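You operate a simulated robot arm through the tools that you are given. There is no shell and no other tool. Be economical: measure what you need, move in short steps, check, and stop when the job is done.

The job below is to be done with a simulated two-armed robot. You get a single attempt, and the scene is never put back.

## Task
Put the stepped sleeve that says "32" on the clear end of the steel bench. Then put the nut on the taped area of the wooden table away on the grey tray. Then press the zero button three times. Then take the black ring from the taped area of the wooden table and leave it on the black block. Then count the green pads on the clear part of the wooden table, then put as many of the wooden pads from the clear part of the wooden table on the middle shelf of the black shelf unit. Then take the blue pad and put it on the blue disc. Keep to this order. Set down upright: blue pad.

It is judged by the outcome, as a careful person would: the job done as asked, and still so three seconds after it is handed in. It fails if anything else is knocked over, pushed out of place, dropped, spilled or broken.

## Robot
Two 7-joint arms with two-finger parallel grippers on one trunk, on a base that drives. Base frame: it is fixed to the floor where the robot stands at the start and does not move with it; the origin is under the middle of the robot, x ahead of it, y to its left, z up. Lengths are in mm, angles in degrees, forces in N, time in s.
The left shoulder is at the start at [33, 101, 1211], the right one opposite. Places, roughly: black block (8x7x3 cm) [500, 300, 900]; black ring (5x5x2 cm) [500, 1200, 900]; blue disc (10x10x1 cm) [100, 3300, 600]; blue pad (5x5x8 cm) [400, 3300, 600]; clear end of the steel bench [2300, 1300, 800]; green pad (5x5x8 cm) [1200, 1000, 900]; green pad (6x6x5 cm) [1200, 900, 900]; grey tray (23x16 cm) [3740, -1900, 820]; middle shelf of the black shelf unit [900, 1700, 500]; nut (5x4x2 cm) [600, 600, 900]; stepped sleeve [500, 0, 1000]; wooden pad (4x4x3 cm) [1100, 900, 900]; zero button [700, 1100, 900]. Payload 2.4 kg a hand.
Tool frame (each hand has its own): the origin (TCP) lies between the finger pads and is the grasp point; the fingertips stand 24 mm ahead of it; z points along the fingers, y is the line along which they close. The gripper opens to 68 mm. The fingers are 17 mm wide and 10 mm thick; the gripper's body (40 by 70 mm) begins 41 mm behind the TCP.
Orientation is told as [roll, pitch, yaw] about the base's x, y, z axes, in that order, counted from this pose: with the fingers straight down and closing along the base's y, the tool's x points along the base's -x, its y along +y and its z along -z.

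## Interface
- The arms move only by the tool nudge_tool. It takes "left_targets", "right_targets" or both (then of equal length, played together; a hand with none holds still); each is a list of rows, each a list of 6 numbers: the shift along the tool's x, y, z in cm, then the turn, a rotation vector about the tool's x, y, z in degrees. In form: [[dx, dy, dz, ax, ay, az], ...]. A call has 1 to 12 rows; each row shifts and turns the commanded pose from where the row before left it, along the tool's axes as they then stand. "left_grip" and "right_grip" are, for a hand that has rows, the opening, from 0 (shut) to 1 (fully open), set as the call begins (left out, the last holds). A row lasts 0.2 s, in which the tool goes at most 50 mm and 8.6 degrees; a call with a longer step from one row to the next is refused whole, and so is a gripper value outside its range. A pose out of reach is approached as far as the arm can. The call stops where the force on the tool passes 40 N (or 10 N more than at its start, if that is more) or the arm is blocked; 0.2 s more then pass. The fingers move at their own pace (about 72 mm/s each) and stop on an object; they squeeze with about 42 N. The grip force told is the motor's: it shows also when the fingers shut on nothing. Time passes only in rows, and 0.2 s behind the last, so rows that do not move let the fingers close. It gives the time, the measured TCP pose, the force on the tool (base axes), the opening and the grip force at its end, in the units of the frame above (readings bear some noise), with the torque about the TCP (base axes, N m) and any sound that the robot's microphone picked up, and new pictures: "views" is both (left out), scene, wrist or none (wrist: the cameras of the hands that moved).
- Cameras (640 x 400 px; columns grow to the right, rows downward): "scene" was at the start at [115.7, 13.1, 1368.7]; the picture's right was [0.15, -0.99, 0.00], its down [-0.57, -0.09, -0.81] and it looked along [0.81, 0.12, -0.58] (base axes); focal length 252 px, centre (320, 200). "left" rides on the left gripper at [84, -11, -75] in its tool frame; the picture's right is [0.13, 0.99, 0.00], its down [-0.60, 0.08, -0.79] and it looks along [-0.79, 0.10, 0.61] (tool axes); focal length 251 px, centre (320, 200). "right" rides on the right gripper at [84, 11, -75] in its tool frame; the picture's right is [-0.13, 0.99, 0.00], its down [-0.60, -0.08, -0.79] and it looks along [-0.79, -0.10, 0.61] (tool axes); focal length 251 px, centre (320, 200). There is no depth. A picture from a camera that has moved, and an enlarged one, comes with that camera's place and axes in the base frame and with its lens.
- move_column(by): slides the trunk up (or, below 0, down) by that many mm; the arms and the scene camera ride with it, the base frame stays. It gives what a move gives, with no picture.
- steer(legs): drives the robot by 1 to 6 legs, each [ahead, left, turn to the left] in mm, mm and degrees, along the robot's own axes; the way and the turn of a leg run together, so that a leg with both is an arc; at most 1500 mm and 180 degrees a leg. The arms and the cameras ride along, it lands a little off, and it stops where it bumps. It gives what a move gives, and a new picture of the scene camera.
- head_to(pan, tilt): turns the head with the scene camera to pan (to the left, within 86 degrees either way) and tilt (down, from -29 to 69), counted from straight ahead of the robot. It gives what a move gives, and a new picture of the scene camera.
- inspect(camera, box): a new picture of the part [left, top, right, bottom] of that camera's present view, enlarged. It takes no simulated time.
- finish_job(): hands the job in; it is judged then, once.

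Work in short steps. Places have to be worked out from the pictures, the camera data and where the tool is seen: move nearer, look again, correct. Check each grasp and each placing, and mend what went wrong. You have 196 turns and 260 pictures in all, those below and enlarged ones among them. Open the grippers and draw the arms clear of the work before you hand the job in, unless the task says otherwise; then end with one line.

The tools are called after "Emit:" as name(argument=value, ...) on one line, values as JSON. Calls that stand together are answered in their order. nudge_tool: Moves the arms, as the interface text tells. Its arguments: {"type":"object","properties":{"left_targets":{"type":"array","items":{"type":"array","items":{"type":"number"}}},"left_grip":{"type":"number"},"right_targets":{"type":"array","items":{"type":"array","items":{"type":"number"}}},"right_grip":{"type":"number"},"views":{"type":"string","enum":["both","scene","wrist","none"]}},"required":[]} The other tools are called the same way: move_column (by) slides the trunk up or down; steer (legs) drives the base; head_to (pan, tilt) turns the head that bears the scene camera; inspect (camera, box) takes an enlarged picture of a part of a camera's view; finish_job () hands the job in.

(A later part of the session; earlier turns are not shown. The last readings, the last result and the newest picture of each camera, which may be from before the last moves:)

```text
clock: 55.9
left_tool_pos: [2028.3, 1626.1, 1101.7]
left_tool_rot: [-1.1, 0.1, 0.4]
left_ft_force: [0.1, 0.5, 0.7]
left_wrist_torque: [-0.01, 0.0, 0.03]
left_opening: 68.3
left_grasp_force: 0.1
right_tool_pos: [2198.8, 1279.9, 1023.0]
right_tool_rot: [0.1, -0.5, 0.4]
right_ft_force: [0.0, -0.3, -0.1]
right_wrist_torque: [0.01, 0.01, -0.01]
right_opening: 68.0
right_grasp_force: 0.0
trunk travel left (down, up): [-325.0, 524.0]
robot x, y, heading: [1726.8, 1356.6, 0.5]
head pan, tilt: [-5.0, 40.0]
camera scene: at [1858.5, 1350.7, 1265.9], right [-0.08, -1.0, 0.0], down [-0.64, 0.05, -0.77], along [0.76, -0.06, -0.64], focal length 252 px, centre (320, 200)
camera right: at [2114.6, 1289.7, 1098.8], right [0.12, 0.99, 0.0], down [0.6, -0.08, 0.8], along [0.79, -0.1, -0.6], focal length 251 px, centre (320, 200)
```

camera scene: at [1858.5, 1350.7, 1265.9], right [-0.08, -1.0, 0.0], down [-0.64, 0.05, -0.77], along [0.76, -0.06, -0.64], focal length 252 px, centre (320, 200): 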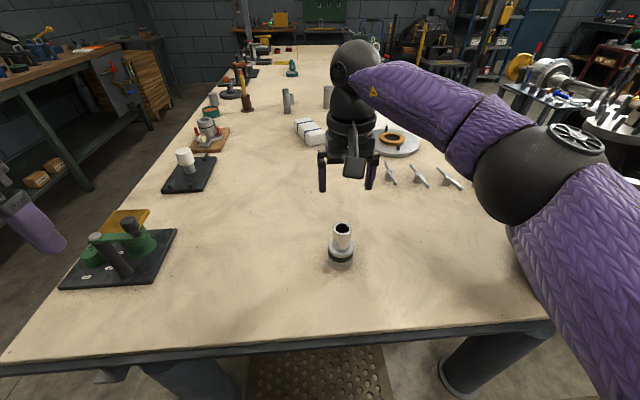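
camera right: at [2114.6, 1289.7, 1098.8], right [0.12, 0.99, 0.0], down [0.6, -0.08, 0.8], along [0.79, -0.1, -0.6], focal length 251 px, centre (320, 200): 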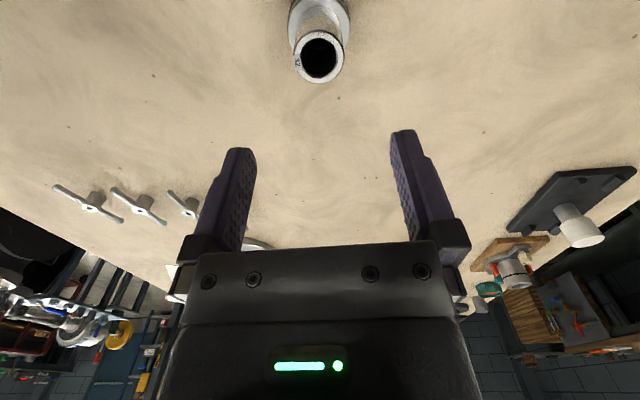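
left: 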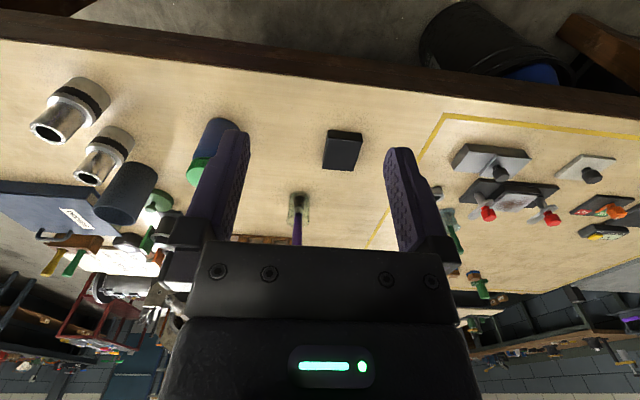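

Sleeve 32 stands upright on the clear end. I lift the trunk back and look left to judge the way round the left end of the table.

Emit:
move_column(by=200)

Emit:
head_to(pan=86, tilt=30)

```text
clock: 58.1
left_tool_pos: [2028.9, 1625.0, 1300.9]
left_tool_rot: [-1.0, 0.1, 0.5]
left_ft_force: [0.0, 0.9, 0.2]
left_wrist_torque: [0.01, 0.01, -0.01]
left_opening: 68.1
left_grasp_force: 0.0
right_tool_pos: [2198.1, 1279.1, 1220.4]
right_tool_rot: [0.2, -0.3, 0.3]
right_ft_force: [-0.3, -0.9, 0.3]
right_wrist_torque: [-0.03, 0.01, 0.02]
right_opening: 67.9
right_grasp_force: 0.0
trunk travel left (down, up): [-525.0, 324.0]
robot x, y, heading: [1726.2, 1355.5, 0.6]
head pan, tilt: [-5.0, 40.0]
```

```text
clock: 59.7
left_tool_pos: [2029.6, 1625.8, 1302.6]
left_tool_rot: [-1.1, 0.1, 0.5]
left_ft_force: [0.5, -0.3, -0.6]
left_wrist_torque: [0.0, 0.01, 0.0]
left_opening: 68.0
left_grasp_force: 0.0
right_tool_pos: [2197.6, 1279.4, 1221.5]
right_tool_rot: [0.1, -0.4, 0.4]
right_ft_force: [-0.2, 0.1, 0.7]
right_wrist_torque: [0.0, 0.0, 0.02]
right_opening: 68.0
right_grasp_force: 0.2
trunk travel left (down, up): [-525.0, 324.0]
robot x, y, heading: [1728.5, 1356.1, 0.2]
head pan, tilt: [85.9, 30.0]
camera scene: at [1754.3, 1447.6, 1482.5], right [1.0, -0.06, 0.0], down [-0.03, -0.5, -0.87], along [0.06, 0.86, -0.5], focal length 252 px, centre (320, 200)
```

scene: 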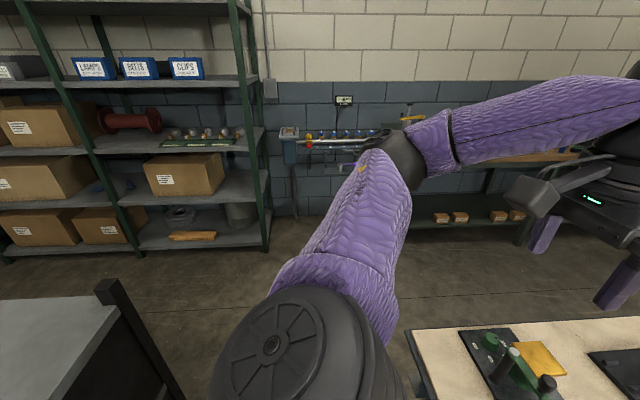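

There is a passage about 1.1 m wide between the black shelf unit (to y≈1975) and the green rack (front y≈3145). I go round that way to the front of the table.

Emit:
steer(legs=[[0, 1170, 0], [-1450, 0, 0], [-530, 0, 0], [0, -1000, 0], [0, -830, 0]])

Emit:
head_to(pan=5, tilt=40)

```text
clock: 83.8
left_tool_pos: [118.7, 954.3, 1299.8]
left_tool_rot: [-1.1, 0.1, 1.1]
left_ft_force: [0.4, -1.1, 0.0]
left_wrist_torque: [0.02, 0.03, -0.02]
left_opening: 68.0
left_grasp_force: 0.1
right_tool_pos: [291.5, 608.7, 1219.4]
right_tool_rot: [0.1, -0.3, 1.0]
right_ft_force: [0.3, -0.2, -0.1]
right_wrist_torque: [0.02, -0.02, 0.0]
right_opening: 67.9
right_grasp_force: 0.0
trunk travel left (down, up): [-525.0, 324.0]
robot x, y, heading: [-178.2, 682.6, 1.1]
head pan, tilt: [85.9, 30.0]
camera scene: at [-153.5, 771.6, 1477.6], right [1.0, -0.05, 0.0], down [-0.03, -0.5, -0.87], along [0.04, 0.86, -0.5], focal length 252 px, centre (320, 200)
```

scene: 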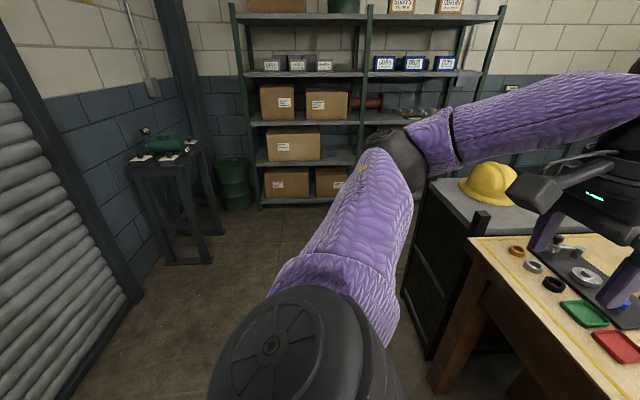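

```text
clock: 85.3
left_tool_pos: [119.3, 953.5, 1299.1]
left_tool_rot: [-1.1, 0.0, 1.1]
left_ft_force: [0.8, 0.0, -0.1]
left_wrist_torque: [-0.03, 0.0, 0.01]
left_opening: 68.1
left_grasp_force: 0.0
right_tool_pos: [291.8, 609.0, 1220.6]
right_tool_rot: [0.0, -0.3, 0.9]
right_ft_force: [0.3, -0.1, 0.4]
right_wrist_torque: [-0.02, 0.04, 0.01]
right_opening: 68.4
right_grasp_force: 0.0
trunk travel left (down, up): [-525.0, 324.0]
robot x, y, heading: [-180.5, 681.9, 1.2]
head pan, tilt: [5.0, 40.0]
camera scene: at [-73.6, 690.7, 1462.2], right [0.11, -0.99, 0.0], down [-0.64, -0.07, -0.77], along [0.76, 0.08, -0.64], focal length 252 px, centre (320, 200)
```

scene: 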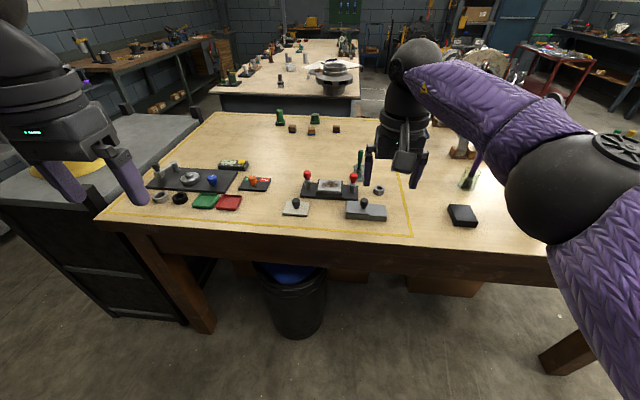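

A good view. I enlarge the taped area to identify nut, rings and buttons.

Emit:
inspect(camera="scene", box=[110, 100, 270, 220])

Emit:
inspect(camera="scene", box=[260, 100, 420, 230])

```text
3.33 times, centred on (190, 160) of scene
camera zoom: at [-73.6, 690.7, 1462.2], right [0.11, -0.99, 0.0], down [-0.64, -0.07, -0.77], along [0.76, 0.08, -0.64], focal length 839 px, centre (753, 333)
```

zoom: 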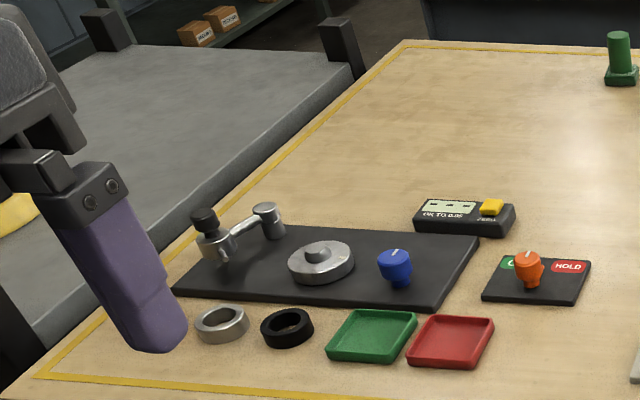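

```text
3.08 times, centred on (340, 165) of scene
camera zoom: at [-73.6, 690.7, 1462.2], right [0.11, -0.99, 0.0], down [-0.64, -0.07, -0.77], along [0.76, 0.08, -0.64], focal length 775 px, centre (258, 308)
```

zoom: 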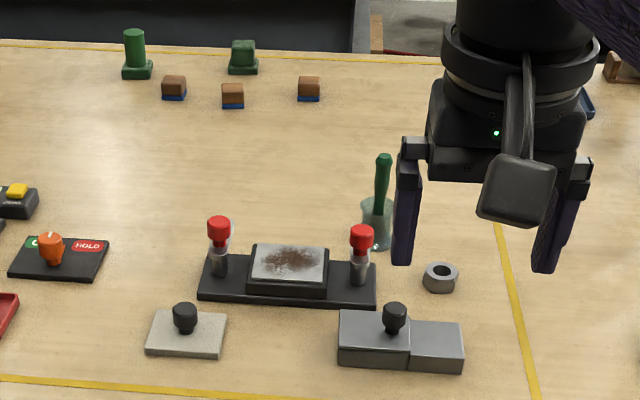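

The nut is the grey hexagon at ≈(655,556); zero button device, black ring, 2 green and 3 wooden pads are also seen. I drive toward the nut.

Emit:
steer(legs=[[300, -55, -1.1]])

Emit:
nudge_tool(right_targets=[[0, 0, 4, 0, 0, 0], [0, 0, 4, 0, 0, 0], [0, 0, 4, 0, 0, 0]])

```text
clock: 87.4
left_tool_pos: [420.1, 894.2, 1299.2]
left_tool_rot: [-1.1, 0.1, -0.2]
left_ft_force: [0.5, -1.1, 0.6]
left_wrist_torque: [0.0, -0.01, 0.03]
left_opening: 68.0
left_grasp_force: 0.0
right_tool_pos: [585.7, 546.1, 1219.1]
right_tool_rot: [0.2, -0.4, -0.4]
right_ft_force: [0.8, 0.5, -0.4]
right_wrist_torque: [0.01, 0.01, -0.02]
right_opening: 68.0
right_grasp_force: 0.1
trunk travel left (down, up): [-525.0, 324.0]
robot x, y, heading: [117.2, 630.4, -0.2]
head pan, tilt: [5.0, 40.0]
camera scene: at [221.9, 635.7, 1462.1], right [0.08, -1.0, 0.0], down [-0.64, -0.05, -0.77], along [0.76, 0.06, -0.64], focal length 252 px, centre (320, 200)
```

scene: 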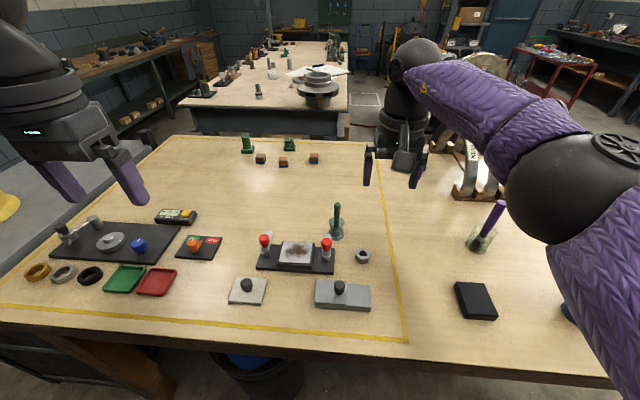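

```text
clock: 88.2
left_tool_pos: [420.3, 893.4, 1299.2]
left_tool_rot: [-1.1, 0.1, -0.2]
left_ft_force: [-0.2, -0.5, -0.6]
left_wrist_torque: [0.0, 0.01, -0.02]
left_opening: 67.9
left_grasp_force: 0.0
right_tool_pos: [587.0, 545.9, 1098.6]
right_tool_rot: [0.2, -0.5, -0.3]
right_ft_force: [0.4, -0.6, 0.6]
right_wrist_torque: [0.0, 0.0, 0.0]
right_opening: 68.0
right_grasp_force: 0.0
trunk travel left (down, up): [-525.0, 324.0]
robot x, y, heading: [116.5, 628.4, -0.4]
head pan, tilt: [5.0, 40.0]
camera scene: at [221.3, 635.9, 1462.1], right [0.08, -1.0, 0.0], down [-0.64, -0.05, -0.77], along [0.76, 0.06, -0.64], focal length 252 px, centre (320, 200)
camera right: at [502.2, 556.8, 1175.1], right [0.13, 0.99, 0.0], down [0.6, -0.08, 0.8], along [0.79, -0.11, -0.6], focal length 251 px, centre (320, 200)
```

scene: 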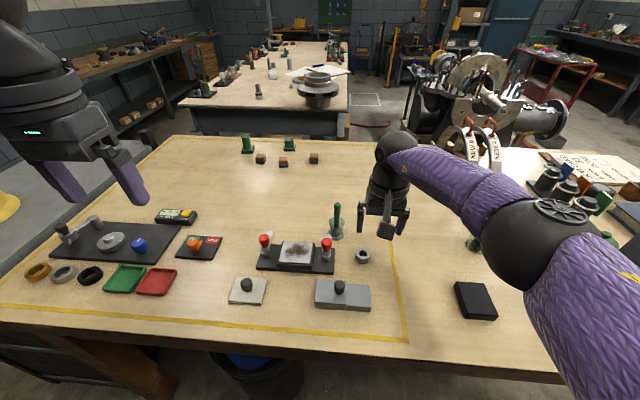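
right: 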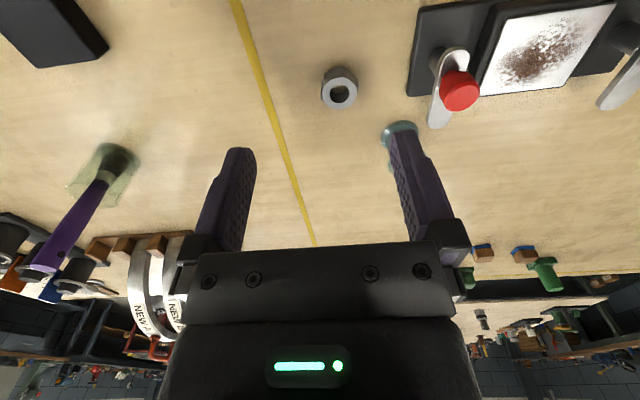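

Nut at ≈(648,557). I enlarge it to see the orientation of its flats.

Emit:
inspect(camera="right", box=[310, 55, 370, 115])

```text
6.67 times, centred on (340, 85) of right
camera zoom: at [502.2, 556.8, 1175.1], right [0.13, 0.99, 0.0], down [0.6, -0.08, 0.8], along [0.79, -0.11, -0.6], focal length 1676 px, centre (187, 967)
```

zoom: 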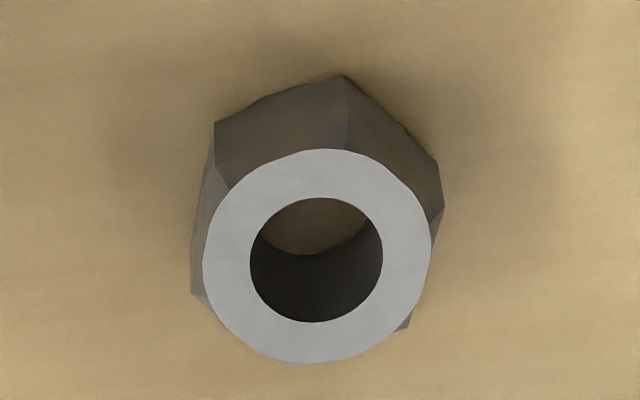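

Flats' normal lies at about yaw −12°. I drive 45 mm nearer, then turn the hand −12° and move over the nut.

Emit:
steer(legs=[[45, 0, 0.3]])

Emit:
nudge_tool(right_targets=[[-0.5, 0.5, 0, 0, 0, 6], [-0.6, 0.5, 1, 0, 0, 6], [0, 0, 4, 0, 0, 0]], views="wrist")

```text
clock: 89.1
left_tool_pos: [465.0, 894.7, 1298.3]
left_tool_rot: [-1.1, 0.2, 0.2]
left_ft_force: [0.5, -0.3, -0.7]
left_wrist_torque: [0.0, 0.02, 0.03]
left_opening: 67.7
left_grasp_force: 0.0
right_tool_pos: [632.0, 547.8, 1100.1]
right_tool_rot: [0.1, -0.3, 0.0]
right_ft_force: [0.2, -0.9, 0.1]
right_wrist_torque: [-0.02, 0.03, -0.05]
right_opening: 67.9
right_grasp_force: 0.1
trunk travel left (down, up): [-525.0, 324.0]
robot x, y, heading: [165.0, 627.6, 0.0]
head pan, tilt: [5.0, 40.0]
camera scene: at [267.8, 636.3, 1462.0], right [0.09, -1.0, 0.0], down [-0.64, -0.06, -0.77], along [0.76, 0.07, -0.64], focal length 252 px, centre (320, 200)
```

scene: 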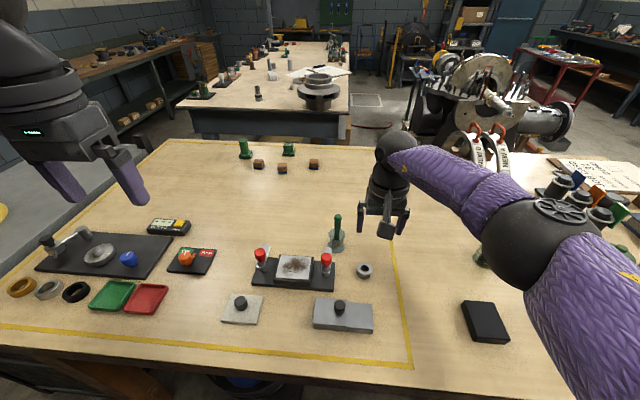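

```text
clock: 89.9
left_tool_pos: [464.1, 894.5, 1299.6]
left_tool_rot: [-1.1, 0.1, 0.0]
left_ft_force: [-0.3, 0.5, 0.0]
left_wrist_torque: [0.02, -0.04, -0.04]
left_opening: 67.8
left_grasp_force: 0.1
right_tool_pos: [631.6, 555.1, 1050.8]
right_tool_rot: [0.2, -0.3, -12.1]
right_ft_force: [-0.5, -0.4, 0.2]
right_wrist_torque: [-0.01, 0.0, -0.01]
right_opening: 67.9
right_grasp_force: 0.2
right hand out of reach, approached as far as the arm can: row 3
trunk travel left (down, up): [-525.0, 324.0]
robot x, y, heading: [163.0, 629.2, 0.3]
head pan, tilt: [5.0, 40.0]
camera right: at [551.6, 582.9, 1126.1], right [0.33, 0.94, 0.0], down [0.57, -0.21, 0.8], along [0.75, -0.26, -0.6], focal length 251 px, centre (320, 200)
```

right: 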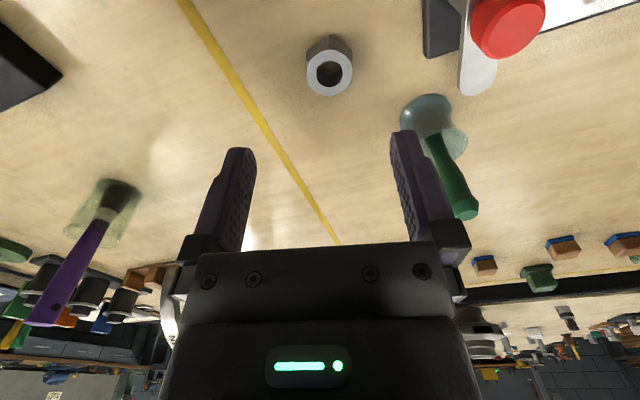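

At this height the arm tops out at x≈632, so I raise the hand 120 mm and lower the trunk 200 mm for better reach.

Emit:
nudge_tool(right_targets=[[0, 0, -4, 0, 0, 0], [0, 0, -4, 0, 0, 0], [0, 0, -4, 0, 0, 0]], views="none")

Emit:
move_column(by=-200)

Emit:
nudge_tool(right_targets=[[-0.8, -0.2, 0, 0, 0, 0], [-0.8, -0.2, 0, 0, 0, 0]])

```text
clock: 90.7
left_tool_pos: [463.2, 896.0, 1299.3]
left_tool_rot: [-1.2, 0.1, 0.1]
left_ft_force: [-0.9, -0.2, -0.7]
left_wrist_torque: [0.01, -0.04, -0.01]
left_opening: 68.1
left_grasp_force: 0.1
right_tool_pos: [630.3, 555.2, 1172.9]
right_tool_rot: [0.2, -0.4, -12.1]
right_ft_force: [1.3, -1.2, 0.7]
right_wrist_torque: [-0.02, -0.04, 0.01]
right_opening: 68.1
right_grasp_force: 0.1
trunk travel left (down, up): [-525.0, 324.0]
robot x, y, heading: [163.5, 629.6, 0.3]
head pan, tilt: [5.0, 40.0]
```

```text
clock: 92.8
left_tool_pos: [462.4, 896.6, 1099.0]
left_tool_rot: [-1.1, 0.1, 0.1]
left_ft_force: [-0.1, 0.0, -0.3]
left_wrist_torque: [0.03, -0.01, -0.01]
left_opening: 67.6
left_grasp_force: 0.2
right_tool_pos: [629.7, 554.9, 972.5]
right_tool_rot: [0.2, -0.4, -12.1]
right_ft_force: [-0.2, -0.6, -0.3]
right_wrist_torque: [0.01, -0.01, 0.0]
right_opening: 67.7
right_grasp_force: 0.1
trunk travel left (down, up): [-325.0, 524.0]
robot x, y, heading: [165.5, 631.1, 0.1]
head pan, tilt: [5.0, 40.0]
```

```text
clock: 93.5
left_tool_pos: [464.5, 894.5, 1099.8]
left_tool_rot: [-1.1, 0.1, 0.1]
left_ft_force: [1.1, 0.8, -1.0]
left_wrist_torque: [0.04, 0.01, 0.01]
left_opening: 67.9
left_grasp_force: 0.0
right_tool_pos: [644.5, 547.5, 971.6]
right_tool_rot: [0.2, -0.4, -12.1]
right_ft_force: [0.1, 0.0, 0.5]
right_wrist_torque: [-0.01, 0.0, 0.01]
right_opening: 68.1
right_grasp_force: 0.0
trunk travel left (down, up): [-325.0, 524.0]
robot x, y, heading: [165.6, 630.2, 0.1]
head pan, tilt: [5.0, 40.0]
camera scene: at [291.5, 636.3, 1260.9], right [0.09, -1.0, 0.0], down [-0.64, -0.06, -0.77], along [0.76, 0.07, -0.64], focal length 252 px, centre (320, 200)
camera right: at [565.4, 575.3, 1047.3], right [0.33, 0.94, 0.0], down [0.57, -0.2, 0.8], along [0.75, -0.26, -0.6], focal length 251 px, centre (320, 200)
```

scene: 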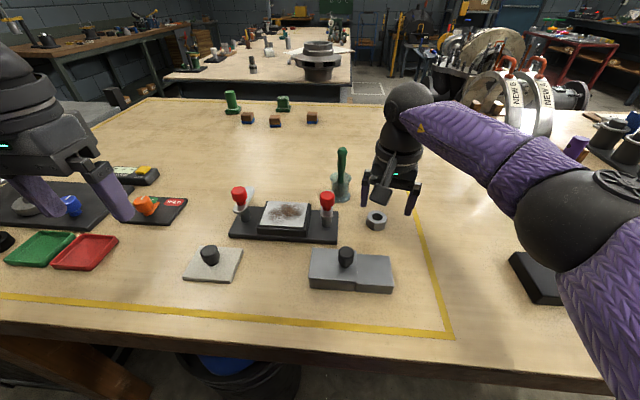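
right: 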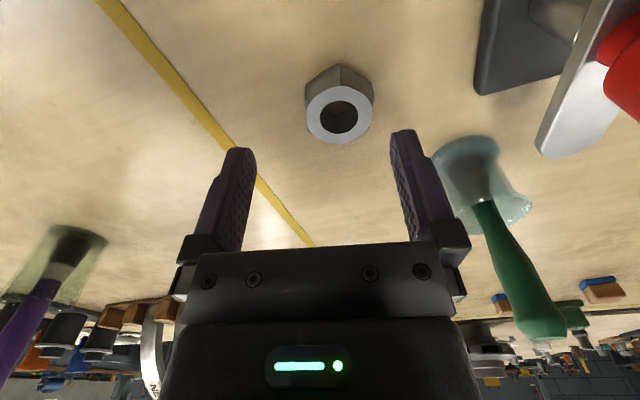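

Correct by +11 mm along tool y, then descend to z≈932 and check.

Emit:
nudge_tool(right_targets=[[-0.2, 1.1, 0, 0, 0, 0], [0, 0, 2, 0, 0, 0], [0, 0, 2, 0, 0, 0]], views="wrist")

```text
clock: 94.2
left_tool_pos: [462.6, 894.2, 1099.3]
left_tool_rot: [-1.1, 0.2, 0.1]
left_ft_force: [0.2, -0.2, -0.5]
left_wrist_torque: [0.0, 0.03, -0.01]
left_opening: 67.6
left_grasp_force: 0.0
right_tool_pos: [648.8, 556.9, 934.4]
right_tool_rot: [0.2, -0.5, -11.9]
right_ft_force: [1.3, -0.2, 5.1]
right_wrist_torque: [-0.22, 0.04, 0.05]
right_opening: 67.8
right_grasp_force: 0.0
trunk travel left (down, up): [-325.0, 524.0]
robot x, y, heading: [165.5, 631.0, 0.0]
head pan, tilt: [5.0, 40.0]
camera right: at [568.9, 584.9, 1009.3], right [0.33, 0.94, 0.01], down [0.57, -0.2, 0.8], along [0.75, -0.26, -0.6], focal length 251 px, centre (320, 200)
```

right: 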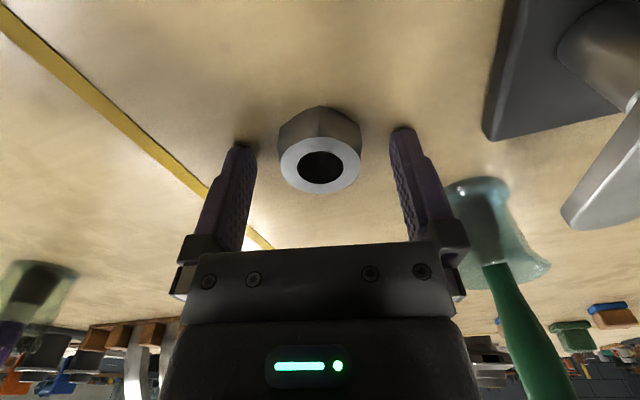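

Fingertips just touch the table (z≈910). I lift 2 mm, shift 4 mm back, and close.

Emit:
nudge_tool(right_targets=[[0.4, 0, -0.2, 0, 0, 0], [0, 0, 0, 0, 0, 0]], views="none")

Emit:
nudge_tool(right_targets=[[0, 0, 0, 0, 0, 0], [0, 0, 0, 0, 0, 0], [0, 0, 0, 0, 0, 0], [0, 0, 0, 0, 0, 0]], right_grip=0, views="wrist")

```text
clock: 94.8
left_tool_pos: [462.8, 895.9, 1099.2]
left_tool_rot: [-1.2, 0.1, 0.1]
left_ft_force: [-0.3, 0.5, 0.2]
left_wrist_torque: [0.02, 0.04, -0.01]
left_opening: 68.0
left_grasp_force: 0.1
right_tool_pos: [645.6, 559.0, 934.4]
right_tool_rot: [0.2, -0.4, -12.0]
right_ft_force: [-1.0, 0.3, 0.0]
right_wrist_torque: [0.0, 0.03, 0.0]
right_opening: 67.9
right_grasp_force: 0.0
trunk travel left (down, up): [-325.0, 524.0]
robot x, y, heading: [161.3, 628.8, 0.3]
head pan, tilt: [5.0, 40.0]
```

```text
clock: 95.8
left_tool_pos: [462.6, 896.3, 1099.8]
left_tool_rot: [-1.1, 0.1, 0.1]
left_ft_force: [0.8, 0.0, -0.7]
left_wrist_torque: [0.01, 0.0, 0.0]
left_opening: 67.7
left_grasp_force: 0.0
right_tool_pos: [645.9, 558.6, 934.4]
right_tool_rot: [0.2, -0.4, -11.9]
right_ft_force: [0.3, 0.7, 0.0]
right_wrist_torque: [-0.05, -0.05, 0.0]
right_opening: 35.8
right_grasp_force: 41.9
trunk travel left (down, up): [-325.0, 524.0]
robot x, y, heading: [161.8, 628.9, -0.0]
head pan, tilt: [5.0, 40.0]
camera right: at [565.7, 586.1, 1009.8], right [0.33, 0.94, 0.0], down [0.57, -0.2, 0.8], along [0.75, -0.26, -0.6], focal length 251 px, centre (320, 200)
```

right: 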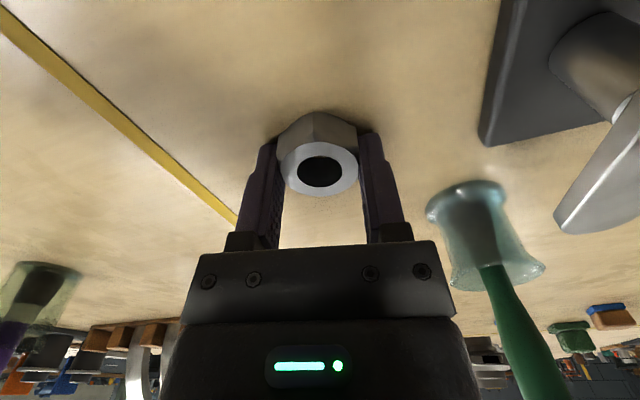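

Grip 36 mm on the nut. Lift straight up and raise the trunk.

Emit:
nudge_tool(right_targets=[[0, 0, -3, 0, 0, 0], [0, 0, -4, 0, 0, 0], [0, 0, -4, 0, 0, 0], [0, 0, -4, 0, 0, 0]], views="wrist")

Emit:
move_column(by=200)

```text
clock: 96.8
left_tool_pos: [463.2, 896.0, 1100.6]
left_tool_rot: [-1.2, 0.0, 0.1]
left_ft_force: [-0.2, 0.0, -0.2]
left_wrist_torque: [0.0, 0.0, 0.02]
left_opening: 68.1
left_grasp_force: 0.1
right_tool_pos: [640.2, 558.5, 1083.3]
right_tool_rot: [0.3, -0.4, -11.9]
right_ft_force: [-0.9, -0.1, -0.8]
right_wrist_torque: [0.0, 0.02, -0.02]
right_opening: 35.3
right_grasp_force: 42.3
right hand out of reach, approached as far as the arm can: row 4
trunk travel left (down, up): [-325.0, 524.0]
robot x, y, heading: [161.5, 630.7, 0.3]
head pan, tilt: [5.0, 40.0]
camera right: at [560.6, 585.8, 1159.2], right [0.33, 0.94, 0.0], down [0.57, -0.2, 0.8], along [0.75, -0.26, -0.6], focal length 251 px, centre (320, 200)
```

right: 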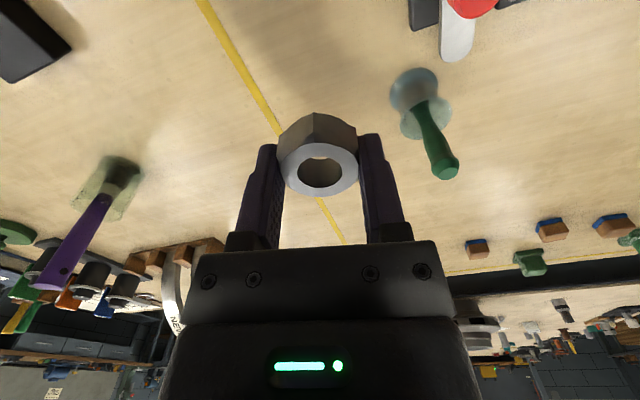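

```text
clock: 99.0
left_tool_pos: [462.9, 895.2, 1299.0]
left_tool_rot: [-1.2, 0.1, 0.1]
left_ft_force: [-1.2, 0.0, -0.3]
left_wrist_torque: [0.01, -0.03, -0.01]
left_opening: 68.1
left_grasp_force: 0.2
right_tool_pos: [624.0, 556.4, 1315.3]
right_tool_rot: [1.0, -4.5, -12.1]
right_ft_force: [0.6, 0.7, -0.8]
right_wrist_torque: [-0.03, 0.02, 0.01]
right_opening: 35.0
right_grasp_force: 42.4
trunk travel left (down, up): [-525.0, 324.0]
robot x, y, heading: [159.8, 629.1, -0.0]
head pan, tilt: [5.0, 40.0]
```

I draw the hand in and turn it back to yaw 0, then back off from the table and drive round toward the red cart with the tray.

Emit:
nudge_tool(right_targets=[[2, 0, 2, 0, 4, -6], [3, 0, 4, 0, 0, -6], [3, 0, 4, 0, 0, 0]], views="wrist")

Emit:
steer(legs=[[-420, 0, 0], [0, -1300, 0], [0, -1350, 0], [1500, 0, 0], [1200, 0, 0]])

Emit:
head_to(pan=0, tilt=30)

```text
clock: 99.8
left_tool_pos: [463.3, 895.9, 1299.6]
left_tool_rot: [-1.1, 0.2, 0.1]
left_ft_force: [-0.1, 0.3, -0.2]
left_wrist_torque: [-0.02, -0.02, 0.02]
left_opening: 68.1
left_grasp_force: 0.0
right_tool_pos: [547.1, 567.5, 1211.2]
right_tool_rot: [0.8, -0.6, -0.1]
right_ft_force: [-0.4, 0.6, -1.0]
right_wrist_torque: [-0.03, 0.0, 0.0]
right_opening: 35.1
right_grasp_force: 42.0
trunk travel left (down, up): [-525.0, 324.0]
robot x, y, heading: [165.4, 630.6, -0.0]
head pan, tilt: [5.0, 40.0]
camera right: at [462.2, 576.2, 1286.1], right [0.13, 0.99, 0.02], down [0.6, -0.09, 0.8], along [0.79, -0.1, -0.6], focal length 251 px, centre (320, 200)
```

right: 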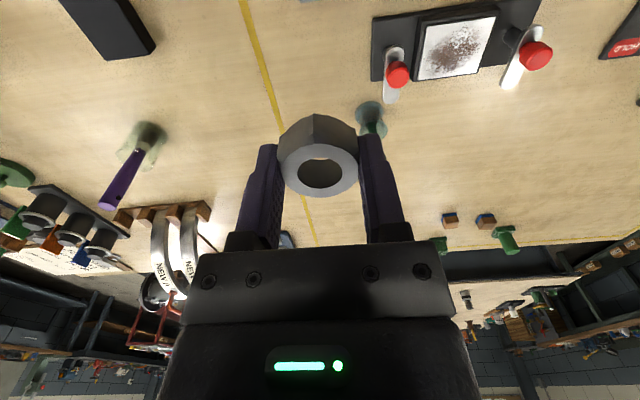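

```text
clock: 127.6
left_tool_pos: [2747.3, -1698.1, 1298.7]
left_tool_rot: [-1.1, 0.1, 2.3]
left_ft_force: [0.2, 1.0, -1.0]
left_wrist_torque: [-0.02, 0.01, 0.01]
left_opening: 68.2
left_grasp_force: 0.1
right_tool_pos: [2842.7, -2023.3, 1209.7]
right_tool_rot: [0.7, -0.6, 2.1]
right_ft_force: [0.5, -0.1, -2.1]
right_wrist_torque: [0.0, -0.02, -0.02]
right_opening: 35.7
right_grasp_force: 41.7
trunk travel left (down, up): [-525.0, 324.0]
robot x, y, heading: [2456.5, -1975.5, 2.2]
head pan, tilt: [5.0, 40.0]
camera scene: at [2560.3, -1964.6, 1462.1], right [0.12, -0.99, 0.0], down [-0.64, -0.08, -0.77], along [0.76, 0.1, -0.64], focal length 252 px, centre (320, 200)
```

scene: 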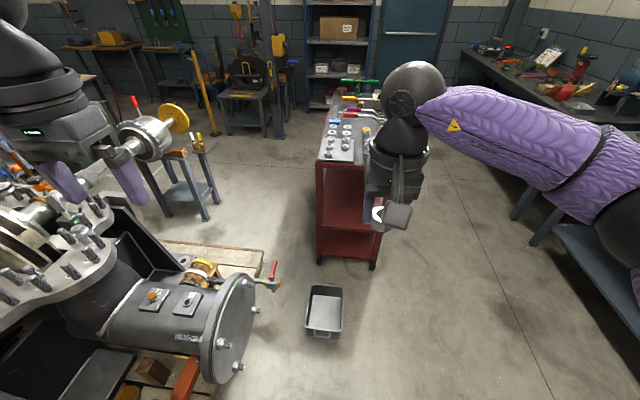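

```text
clock: 128.3
left_tool_pos: [2748.2, -1698.8, 1300.0]
left_tool_rot: [-1.1, 0.2, 2.2]
left_ft_force: [-0.2, 0.3, 0.1]
left_wrist_torque: [-0.01, 0.01, -0.03]
left_opening: 68.1
left_grasp_force: 0.1
right_tool_pos: [2843.2, -2023.8, 1211.1]
right_tool_rot: [0.7, -0.6, 2.1]
right_ft_force: [-0.3, 0.1, -1.4]
right_wrist_torque: [0.0, 0.01, -0.02]
right_opening: 35.3
right_grasp_force: 41.6
trunk travel left (down, up): [-525.0, 324.0]
robot x, y, heading: [2454.8, -1974.4, 2.2]
head pan, tilt: [0.0, 30.0]
camera scene: at [2566.0, -1971.7, 1477.5], right [0.04, -1.0, 0.0], down [-0.5, -0.02, -0.87], along [0.86, 0.03, -0.5], focal length 252 px, centre (320, 200)
```

scene: 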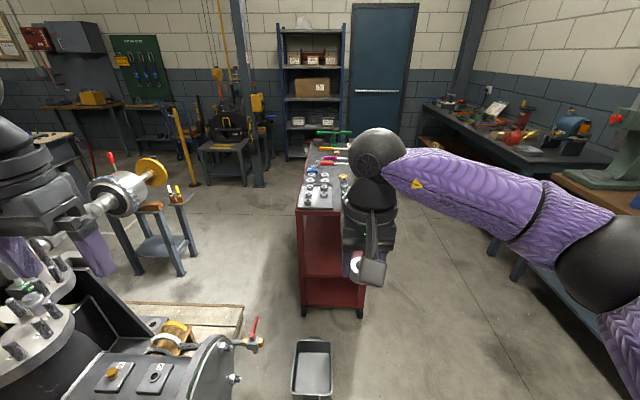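

The cart's near end is at x≈3590; a grey tub stands on the floor in front of it at x≈3270. I enlarge the cart's top to find the grey tray.

Emit:
inspect(camera="scene", box=[280, 120, 400, 220])

Emit:
inspect(camera="right", box=[0, 0, 640, 400])

```text
4.00 times, centred on (340, 170) of scene
camera zoom: at [2566.0, -1971.7, 1477.5], right [0.04, -1.0, 0.0], down [-0.5, -0.02, -0.87], along [0.86, 0.03, -0.5], focal length 1007 px, centre (240, 320)
```

zoom: 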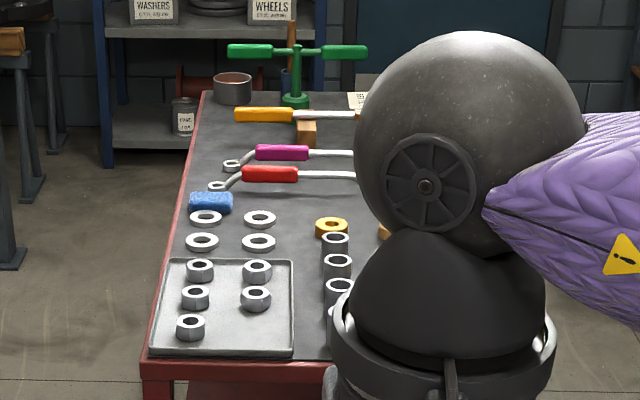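

```text
1.00 times, centred on (320, 200) of right (not enlarged: the box is as wide or as high as the picture)
camera zoom: at [2758.3, -2017.0, 1286.2], right [0.09, 1.0, 0.01], down [0.6, -0.07, 0.8], along [0.8, -0.07, -0.6], focal length 251 px, centre (320, 200)
```

zoom: 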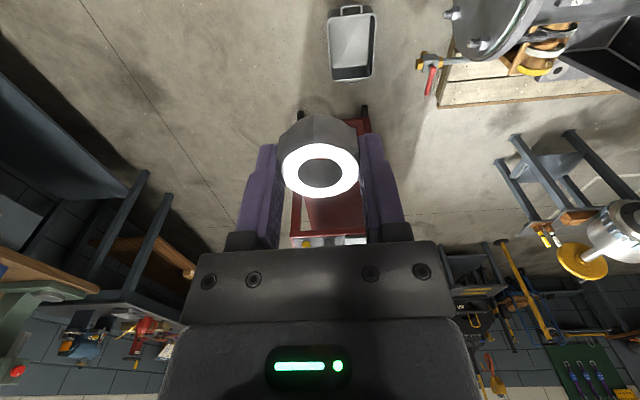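

The grey tray (with 5 nuts and one empty spot at its near-right, ≈(3654,-1953)) is at the cart's near-left. The tub blocks the straight approach, so I'll come diagonally from the right: to (3340,-2330), turned left ~63°.

Emit:
steer(legs=[[0, -330, -2.2], [870, 0, 0]])

Emit:
head_to(pan=40, tilt=45)

```text
clock: 134.7
left_tool_pos: [3625.0, -2033.0, 1300.0]
left_tool_rot: [-1.0, 0.0, 0.9]
left_ft_force: [0.3, 0.2, -0.5]
left_wrist_torque: [-0.02, -0.02, -0.02]
left_opening: 67.9
left_grasp_force: 0.1
right_tool_pos: [3712.0, -2358.9, 1210.6]
right_tool_rot: [0.7, -0.5, 0.9]
right_ft_force: [1.2, 0.5, -1.3]
right_wrist_torque: [-0.02, 0.02, 0.0]
right_opening: 35.5
right_grasp_force: 42.4
trunk travel left (down, up): [-525.0, 324.0]
robot x, y, heading: [3328.5, -2302.1, 0.8]
head pan, tilt: [0.0, 30.0]
camera scene: at [3436.6, -2301.9, 1477.5], right [0.02, -1.0, 0.0], down [-0.5, -0.01, -0.87], along [0.87, 0.01, -0.5], focal length 252 px, centre (320, 200)
```

scene: 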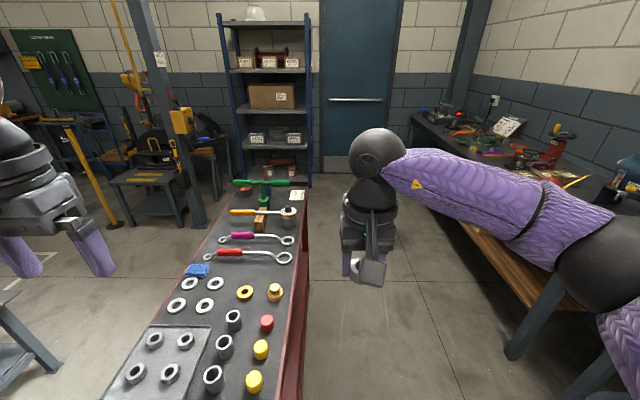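

```text
clock: 135.8
left_tool_pos: [3623.0, -2033.1, 1299.9]
left_tool_rot: [-1.2, 0.2, 1.1]
left_ft_force: [-0.4, 0.0, -0.7]
left_wrist_torque: [-0.02, -0.02, -0.01]
left_opening: 67.9
left_grasp_force: 0.0
right_tool_pos: [3711.7, -2359.5, 1210.9]
right_tool_rot: [0.7, -0.6, 0.9]
right_ft_force: [-0.4, 0.9, -0.8]
right_wrist_torque: [0.02, -0.01, 0.0]
right_opening: 35.2
right_grasp_force: 41.8
trunk travel left (down, up): [-525.0, 324.0]
robot x, y, heading: [3330.6, -2304.6, 1.0]
head pan, tilt: [40.0, 45.0]
camera scene: at [3407.3, -2250.1, 1454.9], right [0.66, -0.76, 0.0], down [-0.53, -0.46, -0.71], along [0.53, 0.46, -0.71], focal length 252 px, centre (320, 200)
```

scene: 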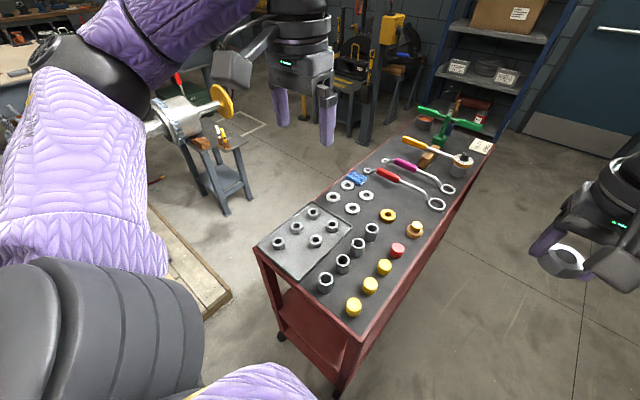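

The vacant spot is confirmed at ≈(3658,-1949). I turn 60° left in place.

Emit:
steer(legs=[[0, 0, 60]])

Emit:
head_to(pan=-5, tilt=50)

```text
clock: 138.8
left_tool_pos: [3244.8, -1909.6, 1300.3]
left_tool_rot: [-1.2, 0.2, 60.3]
left_ft_force: [-0.2, -0.4, -0.8]
left_wrist_torque: [0.0, 0.02, 0.03]
left_opening: 68.0
left_grasp_force: 0.1
right_tool_pos: [3571.6, -1999.9, 1211.2]
right_tool_rot: [0.8, -0.5, 60.2]
right_ft_force: [0.1, -0.7, -1.5]
right_wrist_torque: [0.0, 0.01, 0.01]
right_opening: 35.2
right_grasp_force: 41.9
trunk travel left (down, up): [-525.0, 324.0]
robot x, y, heading: [3327.4, -2301.1, 60.3]
head pan, tilt: [40.0, 45.0]
camera scene: at [3321.7, -2207.7, 1454.9], right [0.98, 0.18, 0.0], down [0.13, -0.7, -0.71], along [-0.13, 0.7, -0.71], focal length 252 px, centre (320, 200)
```

scene: 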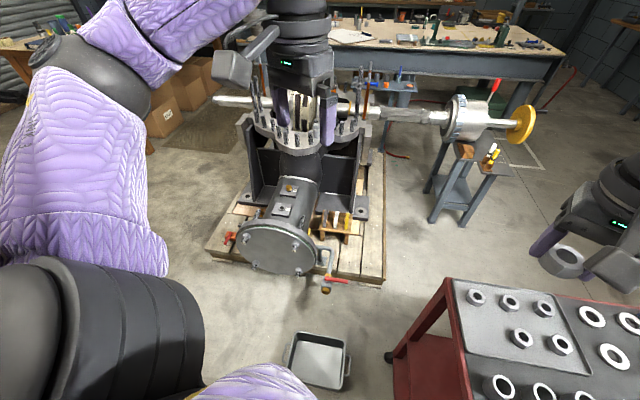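

```text
clock: 139.9
left_tool_pos: [3244.4, -1909.8, 1299.3]
left_tool_rot: [-1.1, 0.1, 60.3]
left_ft_force: [0.0, 0.5, 0.1]
left_wrist_torque: [-0.01, 0.01, 0.02]
left_opening: 68.0
left_grasp_force: 0.1
right_tool_pos: [3569.7, -2000.4, 1212.1]
right_tool_rot: [0.7, -0.6, 60.4]
right_ft_force: [-0.2, 0.1, -0.7]
right_wrist_torque: [0.01, -0.01, 0.01]
right_opening: 35.2
right_grasp_force: 41.8
trunk travel left (down, up): [-525.0, 324.0]
robot x, y, heading: [3325.3, -2308.6, 60.5]
head pan, tilt: [-5.0, 50.0]
camera scene: at [3380.1, -2224.3, 1448.0], right [0.82, -0.57, 0.0], down [-0.44, -0.63, -0.64], along [0.36, 0.53, -0.77], focal length 252 px, centre (320, 200)
```

scene: 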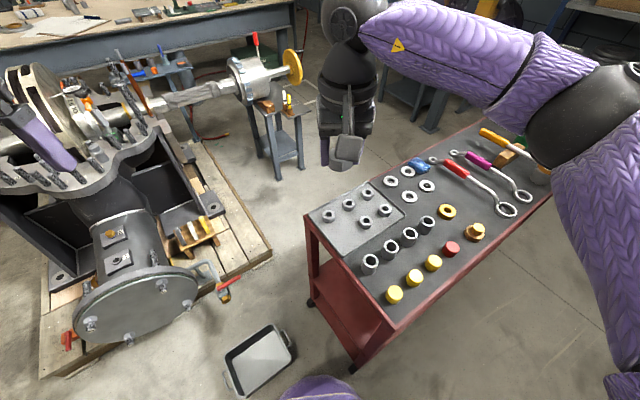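

The spot computes again to ≈(3659,-1952). I move the hand over it, then lower the trunk 250 mm.

Emit:
nudge_tool(right_targets=[[-4.2, -2.7, 0, 0, 0, 0], [-4.3, -2.7, 0, 0, 0, 0]], views="none")

Emit:
move_column(by=-250)

Emit:
nudge_tool(right_targets=[[0, 0, 1, 0, 0, 0]])

```text
refused: row 2 steps farther than a row can; nothing moved
```

```text
clock: 142.5
left_tool_pos: [3244.8, -1910.2, 1049.9]
left_tool_rot: [-1.1, 0.2, 60.3]
left_ft_force: [0.1, 0.2, -1.0]
left_wrist_torque: [0.01, -0.02, -0.01]
left_opening: 68.4
left_grasp_force: 0.2
right_tool_pos: [3569.6, -1998.9, 961.3]
right_tool_rot: [0.8, -0.5, 60.3]
right_ft_force: [0.5, 0.2, -1.2]
right_wrist_torque: [0.01, 0.01, -0.04]
right_opening: 35.2
right_grasp_force: 42.2
trunk travel left (down, up): [-275.0, 574.0]
robot x, y, heading: [3328.5, -2303.0, 60.4]
head pan, tilt: [-5.0, 50.0]
```

```text
clock: 142.9
left_tool_pos: [3244.7, -1910.3, 1049.4]
left_tool_rot: [-1.1, 0.1, 60.3]
left_ft_force: [1.3, 0.0, 0.6]
left_wrist_torque: [-0.02, -0.01, 0.01]
left_opening: 67.7
left_grasp_force: 0.0
right_tool_pos: [3570.5, -2000.5, 952.5]
right_tool_rot: [0.9, -0.6, 60.3]
right_ft_force: [0.8, -1.0, -1.6]
right_wrist_torque: [-0.02, 0.01, -0.02]
right_opening: 35.4
right_grasp_force: 42.2
trunk travel left (down, up): [-275.0, 574.0]
robot x, y, heading: [3325.7, -2304.8, 60.4]
head pan, tilt: [-5.0, 50.0]
camera scene: at [3397.8, -2193.5, 1196.1], right [0.82, -0.57, 0.0], down [-0.44, -0.63, -0.64], along [0.37, 0.53, -0.77], focal length 252 px, centre (320, 200)
camera right: at [3520.6, -2069.5, 1026.9], right [-0.8, 0.6, 0.01], down [0.37, 0.47, 0.8], along [0.47, 0.64, -0.6], focal length 251 px, centre (320, 200)
```

scene: 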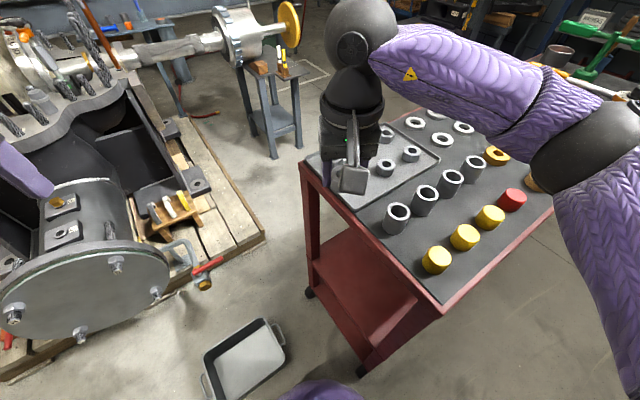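
right: 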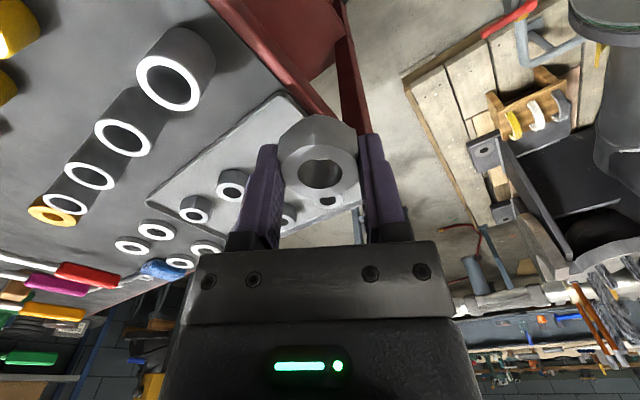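

Safe height over the tray; I shift the hand over the vacant spot in three rows.

Emit:
nudge_tool(right_targets=[[-2.85, -1.8, 0, 0, 0, 0], [-2.85, -1.8, 0, 0, 0, 0], [-2.85, -1.8, 0, 0, 0, 0]])

```text
clock: 143.7
left_tool_pos: [3244.9, -1909.7, 1049.7]
left_tool_rot: [-1.1, 0.2, 60.3]
left_ft_force: [-0.2, 0.6, 1.0]
left_wrist_torque: [0.01, -0.02, 0.03]
left_opening: 68.2
left_grasp_force: 0.1
right_tool_pos: [3660.7, -1951.5, 950.5]
right_tool_rot: [0.7, -0.5, 60.3]
right_ft_force: [-0.8, 0.2, -2.0]
right_wrist_torque: [-0.02, 0.02, 0.02]
right_opening: 35.2
right_grasp_force: 41.8
trunk travel left (down, up): [-275.0, 574.0]
robot x, y, heading: [3323.3, -2302.1, 60.2]
head pan, tilt: [-5.0, 50.0]
camera scene: at [3397.8, -2193.4, 1196.1], right [0.82, -0.57, 0.0], down [-0.44, -0.63, -0.64], along [0.37, 0.53, -0.77], focal length 252 px, centre (320, 200)
camera right: at [3611.0, -2020.8, 1024.9], right [-0.8, 0.6, 0.01], down [0.37, 0.47, 0.8], along [0.47, 0.64, -0.6], focal length 251 px, centre (320, 200)
```

scene: 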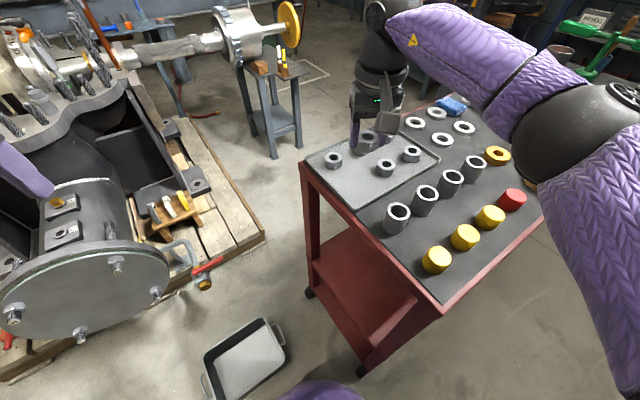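
right: 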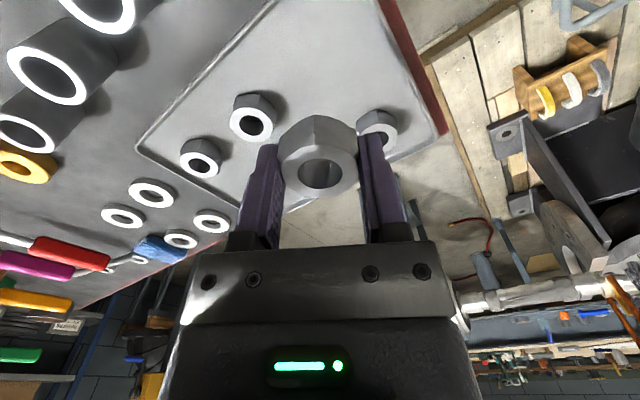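

The neighbouring nuts locate the vacant spot at ≈(3650,-1956). Small correction, then descend to just above the tray.

Emit:
nudge_tool(right_targets=[[0.8, 0.6, 1, 0, 0, 0], [0, 0, 3, 0, 0, 0], [0, 0, 2, 0, 0, 0], [0, 0, 1.5, 0, 0, 0]], views="wrist")

```text
clock: 144.7
left_tool_pos: [3244.5, -1910.9, 1049.4]
left_tool_rot: [-1.2, 0.1, 60.3]
left_ft_force: [-0.4, -0.4, 0.3]
left_wrist_torque: [0.03, -0.02, -0.02]
left_opening: 67.9
left_grasp_force: 0.0
right_tool_pos: [3648.9, -1955.5, 875.8]
right_tool_rot: [0.7, -0.5, 60.4]
right_ft_force: [0.0, 0.3, -1.2]
right_wrist_torque: [0.01, 0.0, 0.0]
right_opening: 35.3
right_grasp_force: 41.9
trunk travel left (down, up): [-275.0, 574.0]
robot x, y, heading: [3323.2, -2302.8, 60.4]
head pan, tilt: [-5.0, 50.0]
camera right: at [3600.0, -2024.4, 950.7], right [-0.8, 0.6, 0.01], down [0.37, 0.47, 0.8], along [0.48, 0.64, -0.6], focal length 251 px, centre (320, 200)
```

right: 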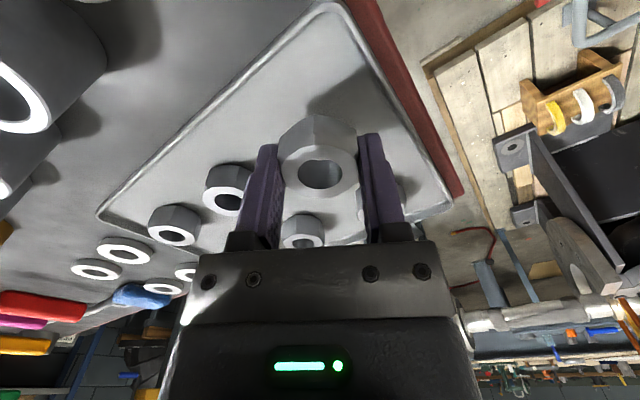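

Looks centred in the free corner. I descend in small rows until contact.

Emit:
nudge_tool(right_targets=[[0, 0, 0.8, 0, 0, 0], [0, 0, 0.4, 0, 0, 0], [0, 0, 0.4, 0, 0, 0], [0, 0, 0.3, 0, 0, 0], [0, 0, 0.3, 0, 0, 0]], views="wrist")

```text
clock: 145.9
left_tool_pos: [3245.4, -1910.1, 1049.3]
left_tool_rot: [-1.1, 0.0, 60.3]
left_ft_force: [0.0, -0.4, 0.3]
left_wrist_torque: [0.0, 0.02, 0.0]
left_opening: 67.9
left_grasp_force: 0.0
right_tool_pos: [3650.8, -1955.9, 853.7]
right_tool_rot: [0.8, -0.5, 60.3]
right_ft_force: [-0.2, -0.2, -0.2]
right_wrist_torque: [0.01, -0.03, -0.01]
right_opening: 35.2
right_grasp_force: 42.2
trunk travel left (down, up): [-275.0, 574.0]
robot x, y, heading: [3329.8, -2300.9, 60.4]
head pan, tilt: [-5.0, 50.0]
camera right: at [3600.3, -2024.9, 929.1], right [-0.8, 0.6, 0.01], down [0.37, 0.47, 0.8], along [0.48, 0.64, -0.6], focal length 251 px, centre (320, 200)
```

right: 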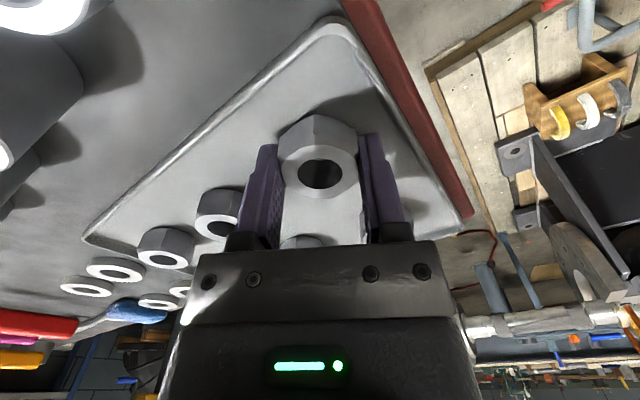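

Still above the tray; continue in 3 mm rows.

Emit:
nudge_tool(right_targets=[[0, 0, 0.3, 0, 0, 0], [0, 0, 0.3, 0, 0, 0], [0, 0, 0.2, 0, 0, 0], [0, 0, 0.2, 0, 0, 0]], views="wrist")

```text
clock: 147.0
left_tool_pos: [3243.4, -1910.4, 1049.2]
left_tool_rot: [-1.1, 0.0, 60.3]
left_ft_force: [-0.4, -1.0, 0.3]
left_wrist_torque: [-0.01, 0.02, -0.01]
left_opening: 68.0
left_grasp_force: 0.0
right_tool_pos: [3649.5, -1955.1, 848.6]
right_tool_rot: [0.8, -1.1, 60.3]
right_ft_force: [-3.5, -7.7, 21.4]
right_wrist_torque: [-0.58, -0.14, -0.12]
right_opening: 35.9
right_grasp_force: 41.6
trunk travel left (down, up): [-275.0, 574.0]
robot x, y, heading: [3322.9, -2304.1, 60.3]
head pan, tilt: [-5.0, 50.0]
stopped in row 4 (right hand): the force on the tool passed its limit at 42 N (the readings are from after the stop); the commanded pose is now the measured one
camera right: at [3599.7, -2025.5, 922.9], right [-0.8, 0.6, 0.02], down [0.37, 0.47, 0.8], along [0.48, 0.65, -0.6], focal length 251 px, centre (320, 200)
```

right: 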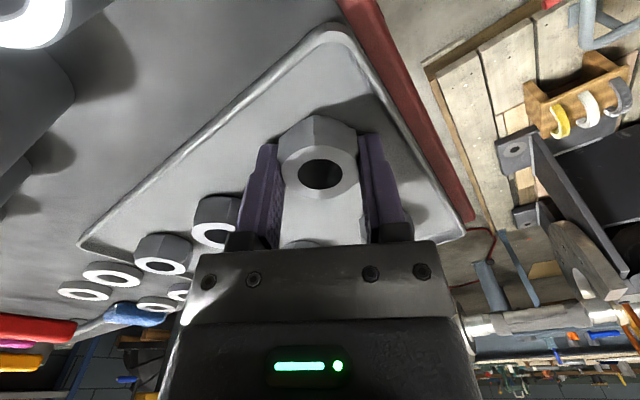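

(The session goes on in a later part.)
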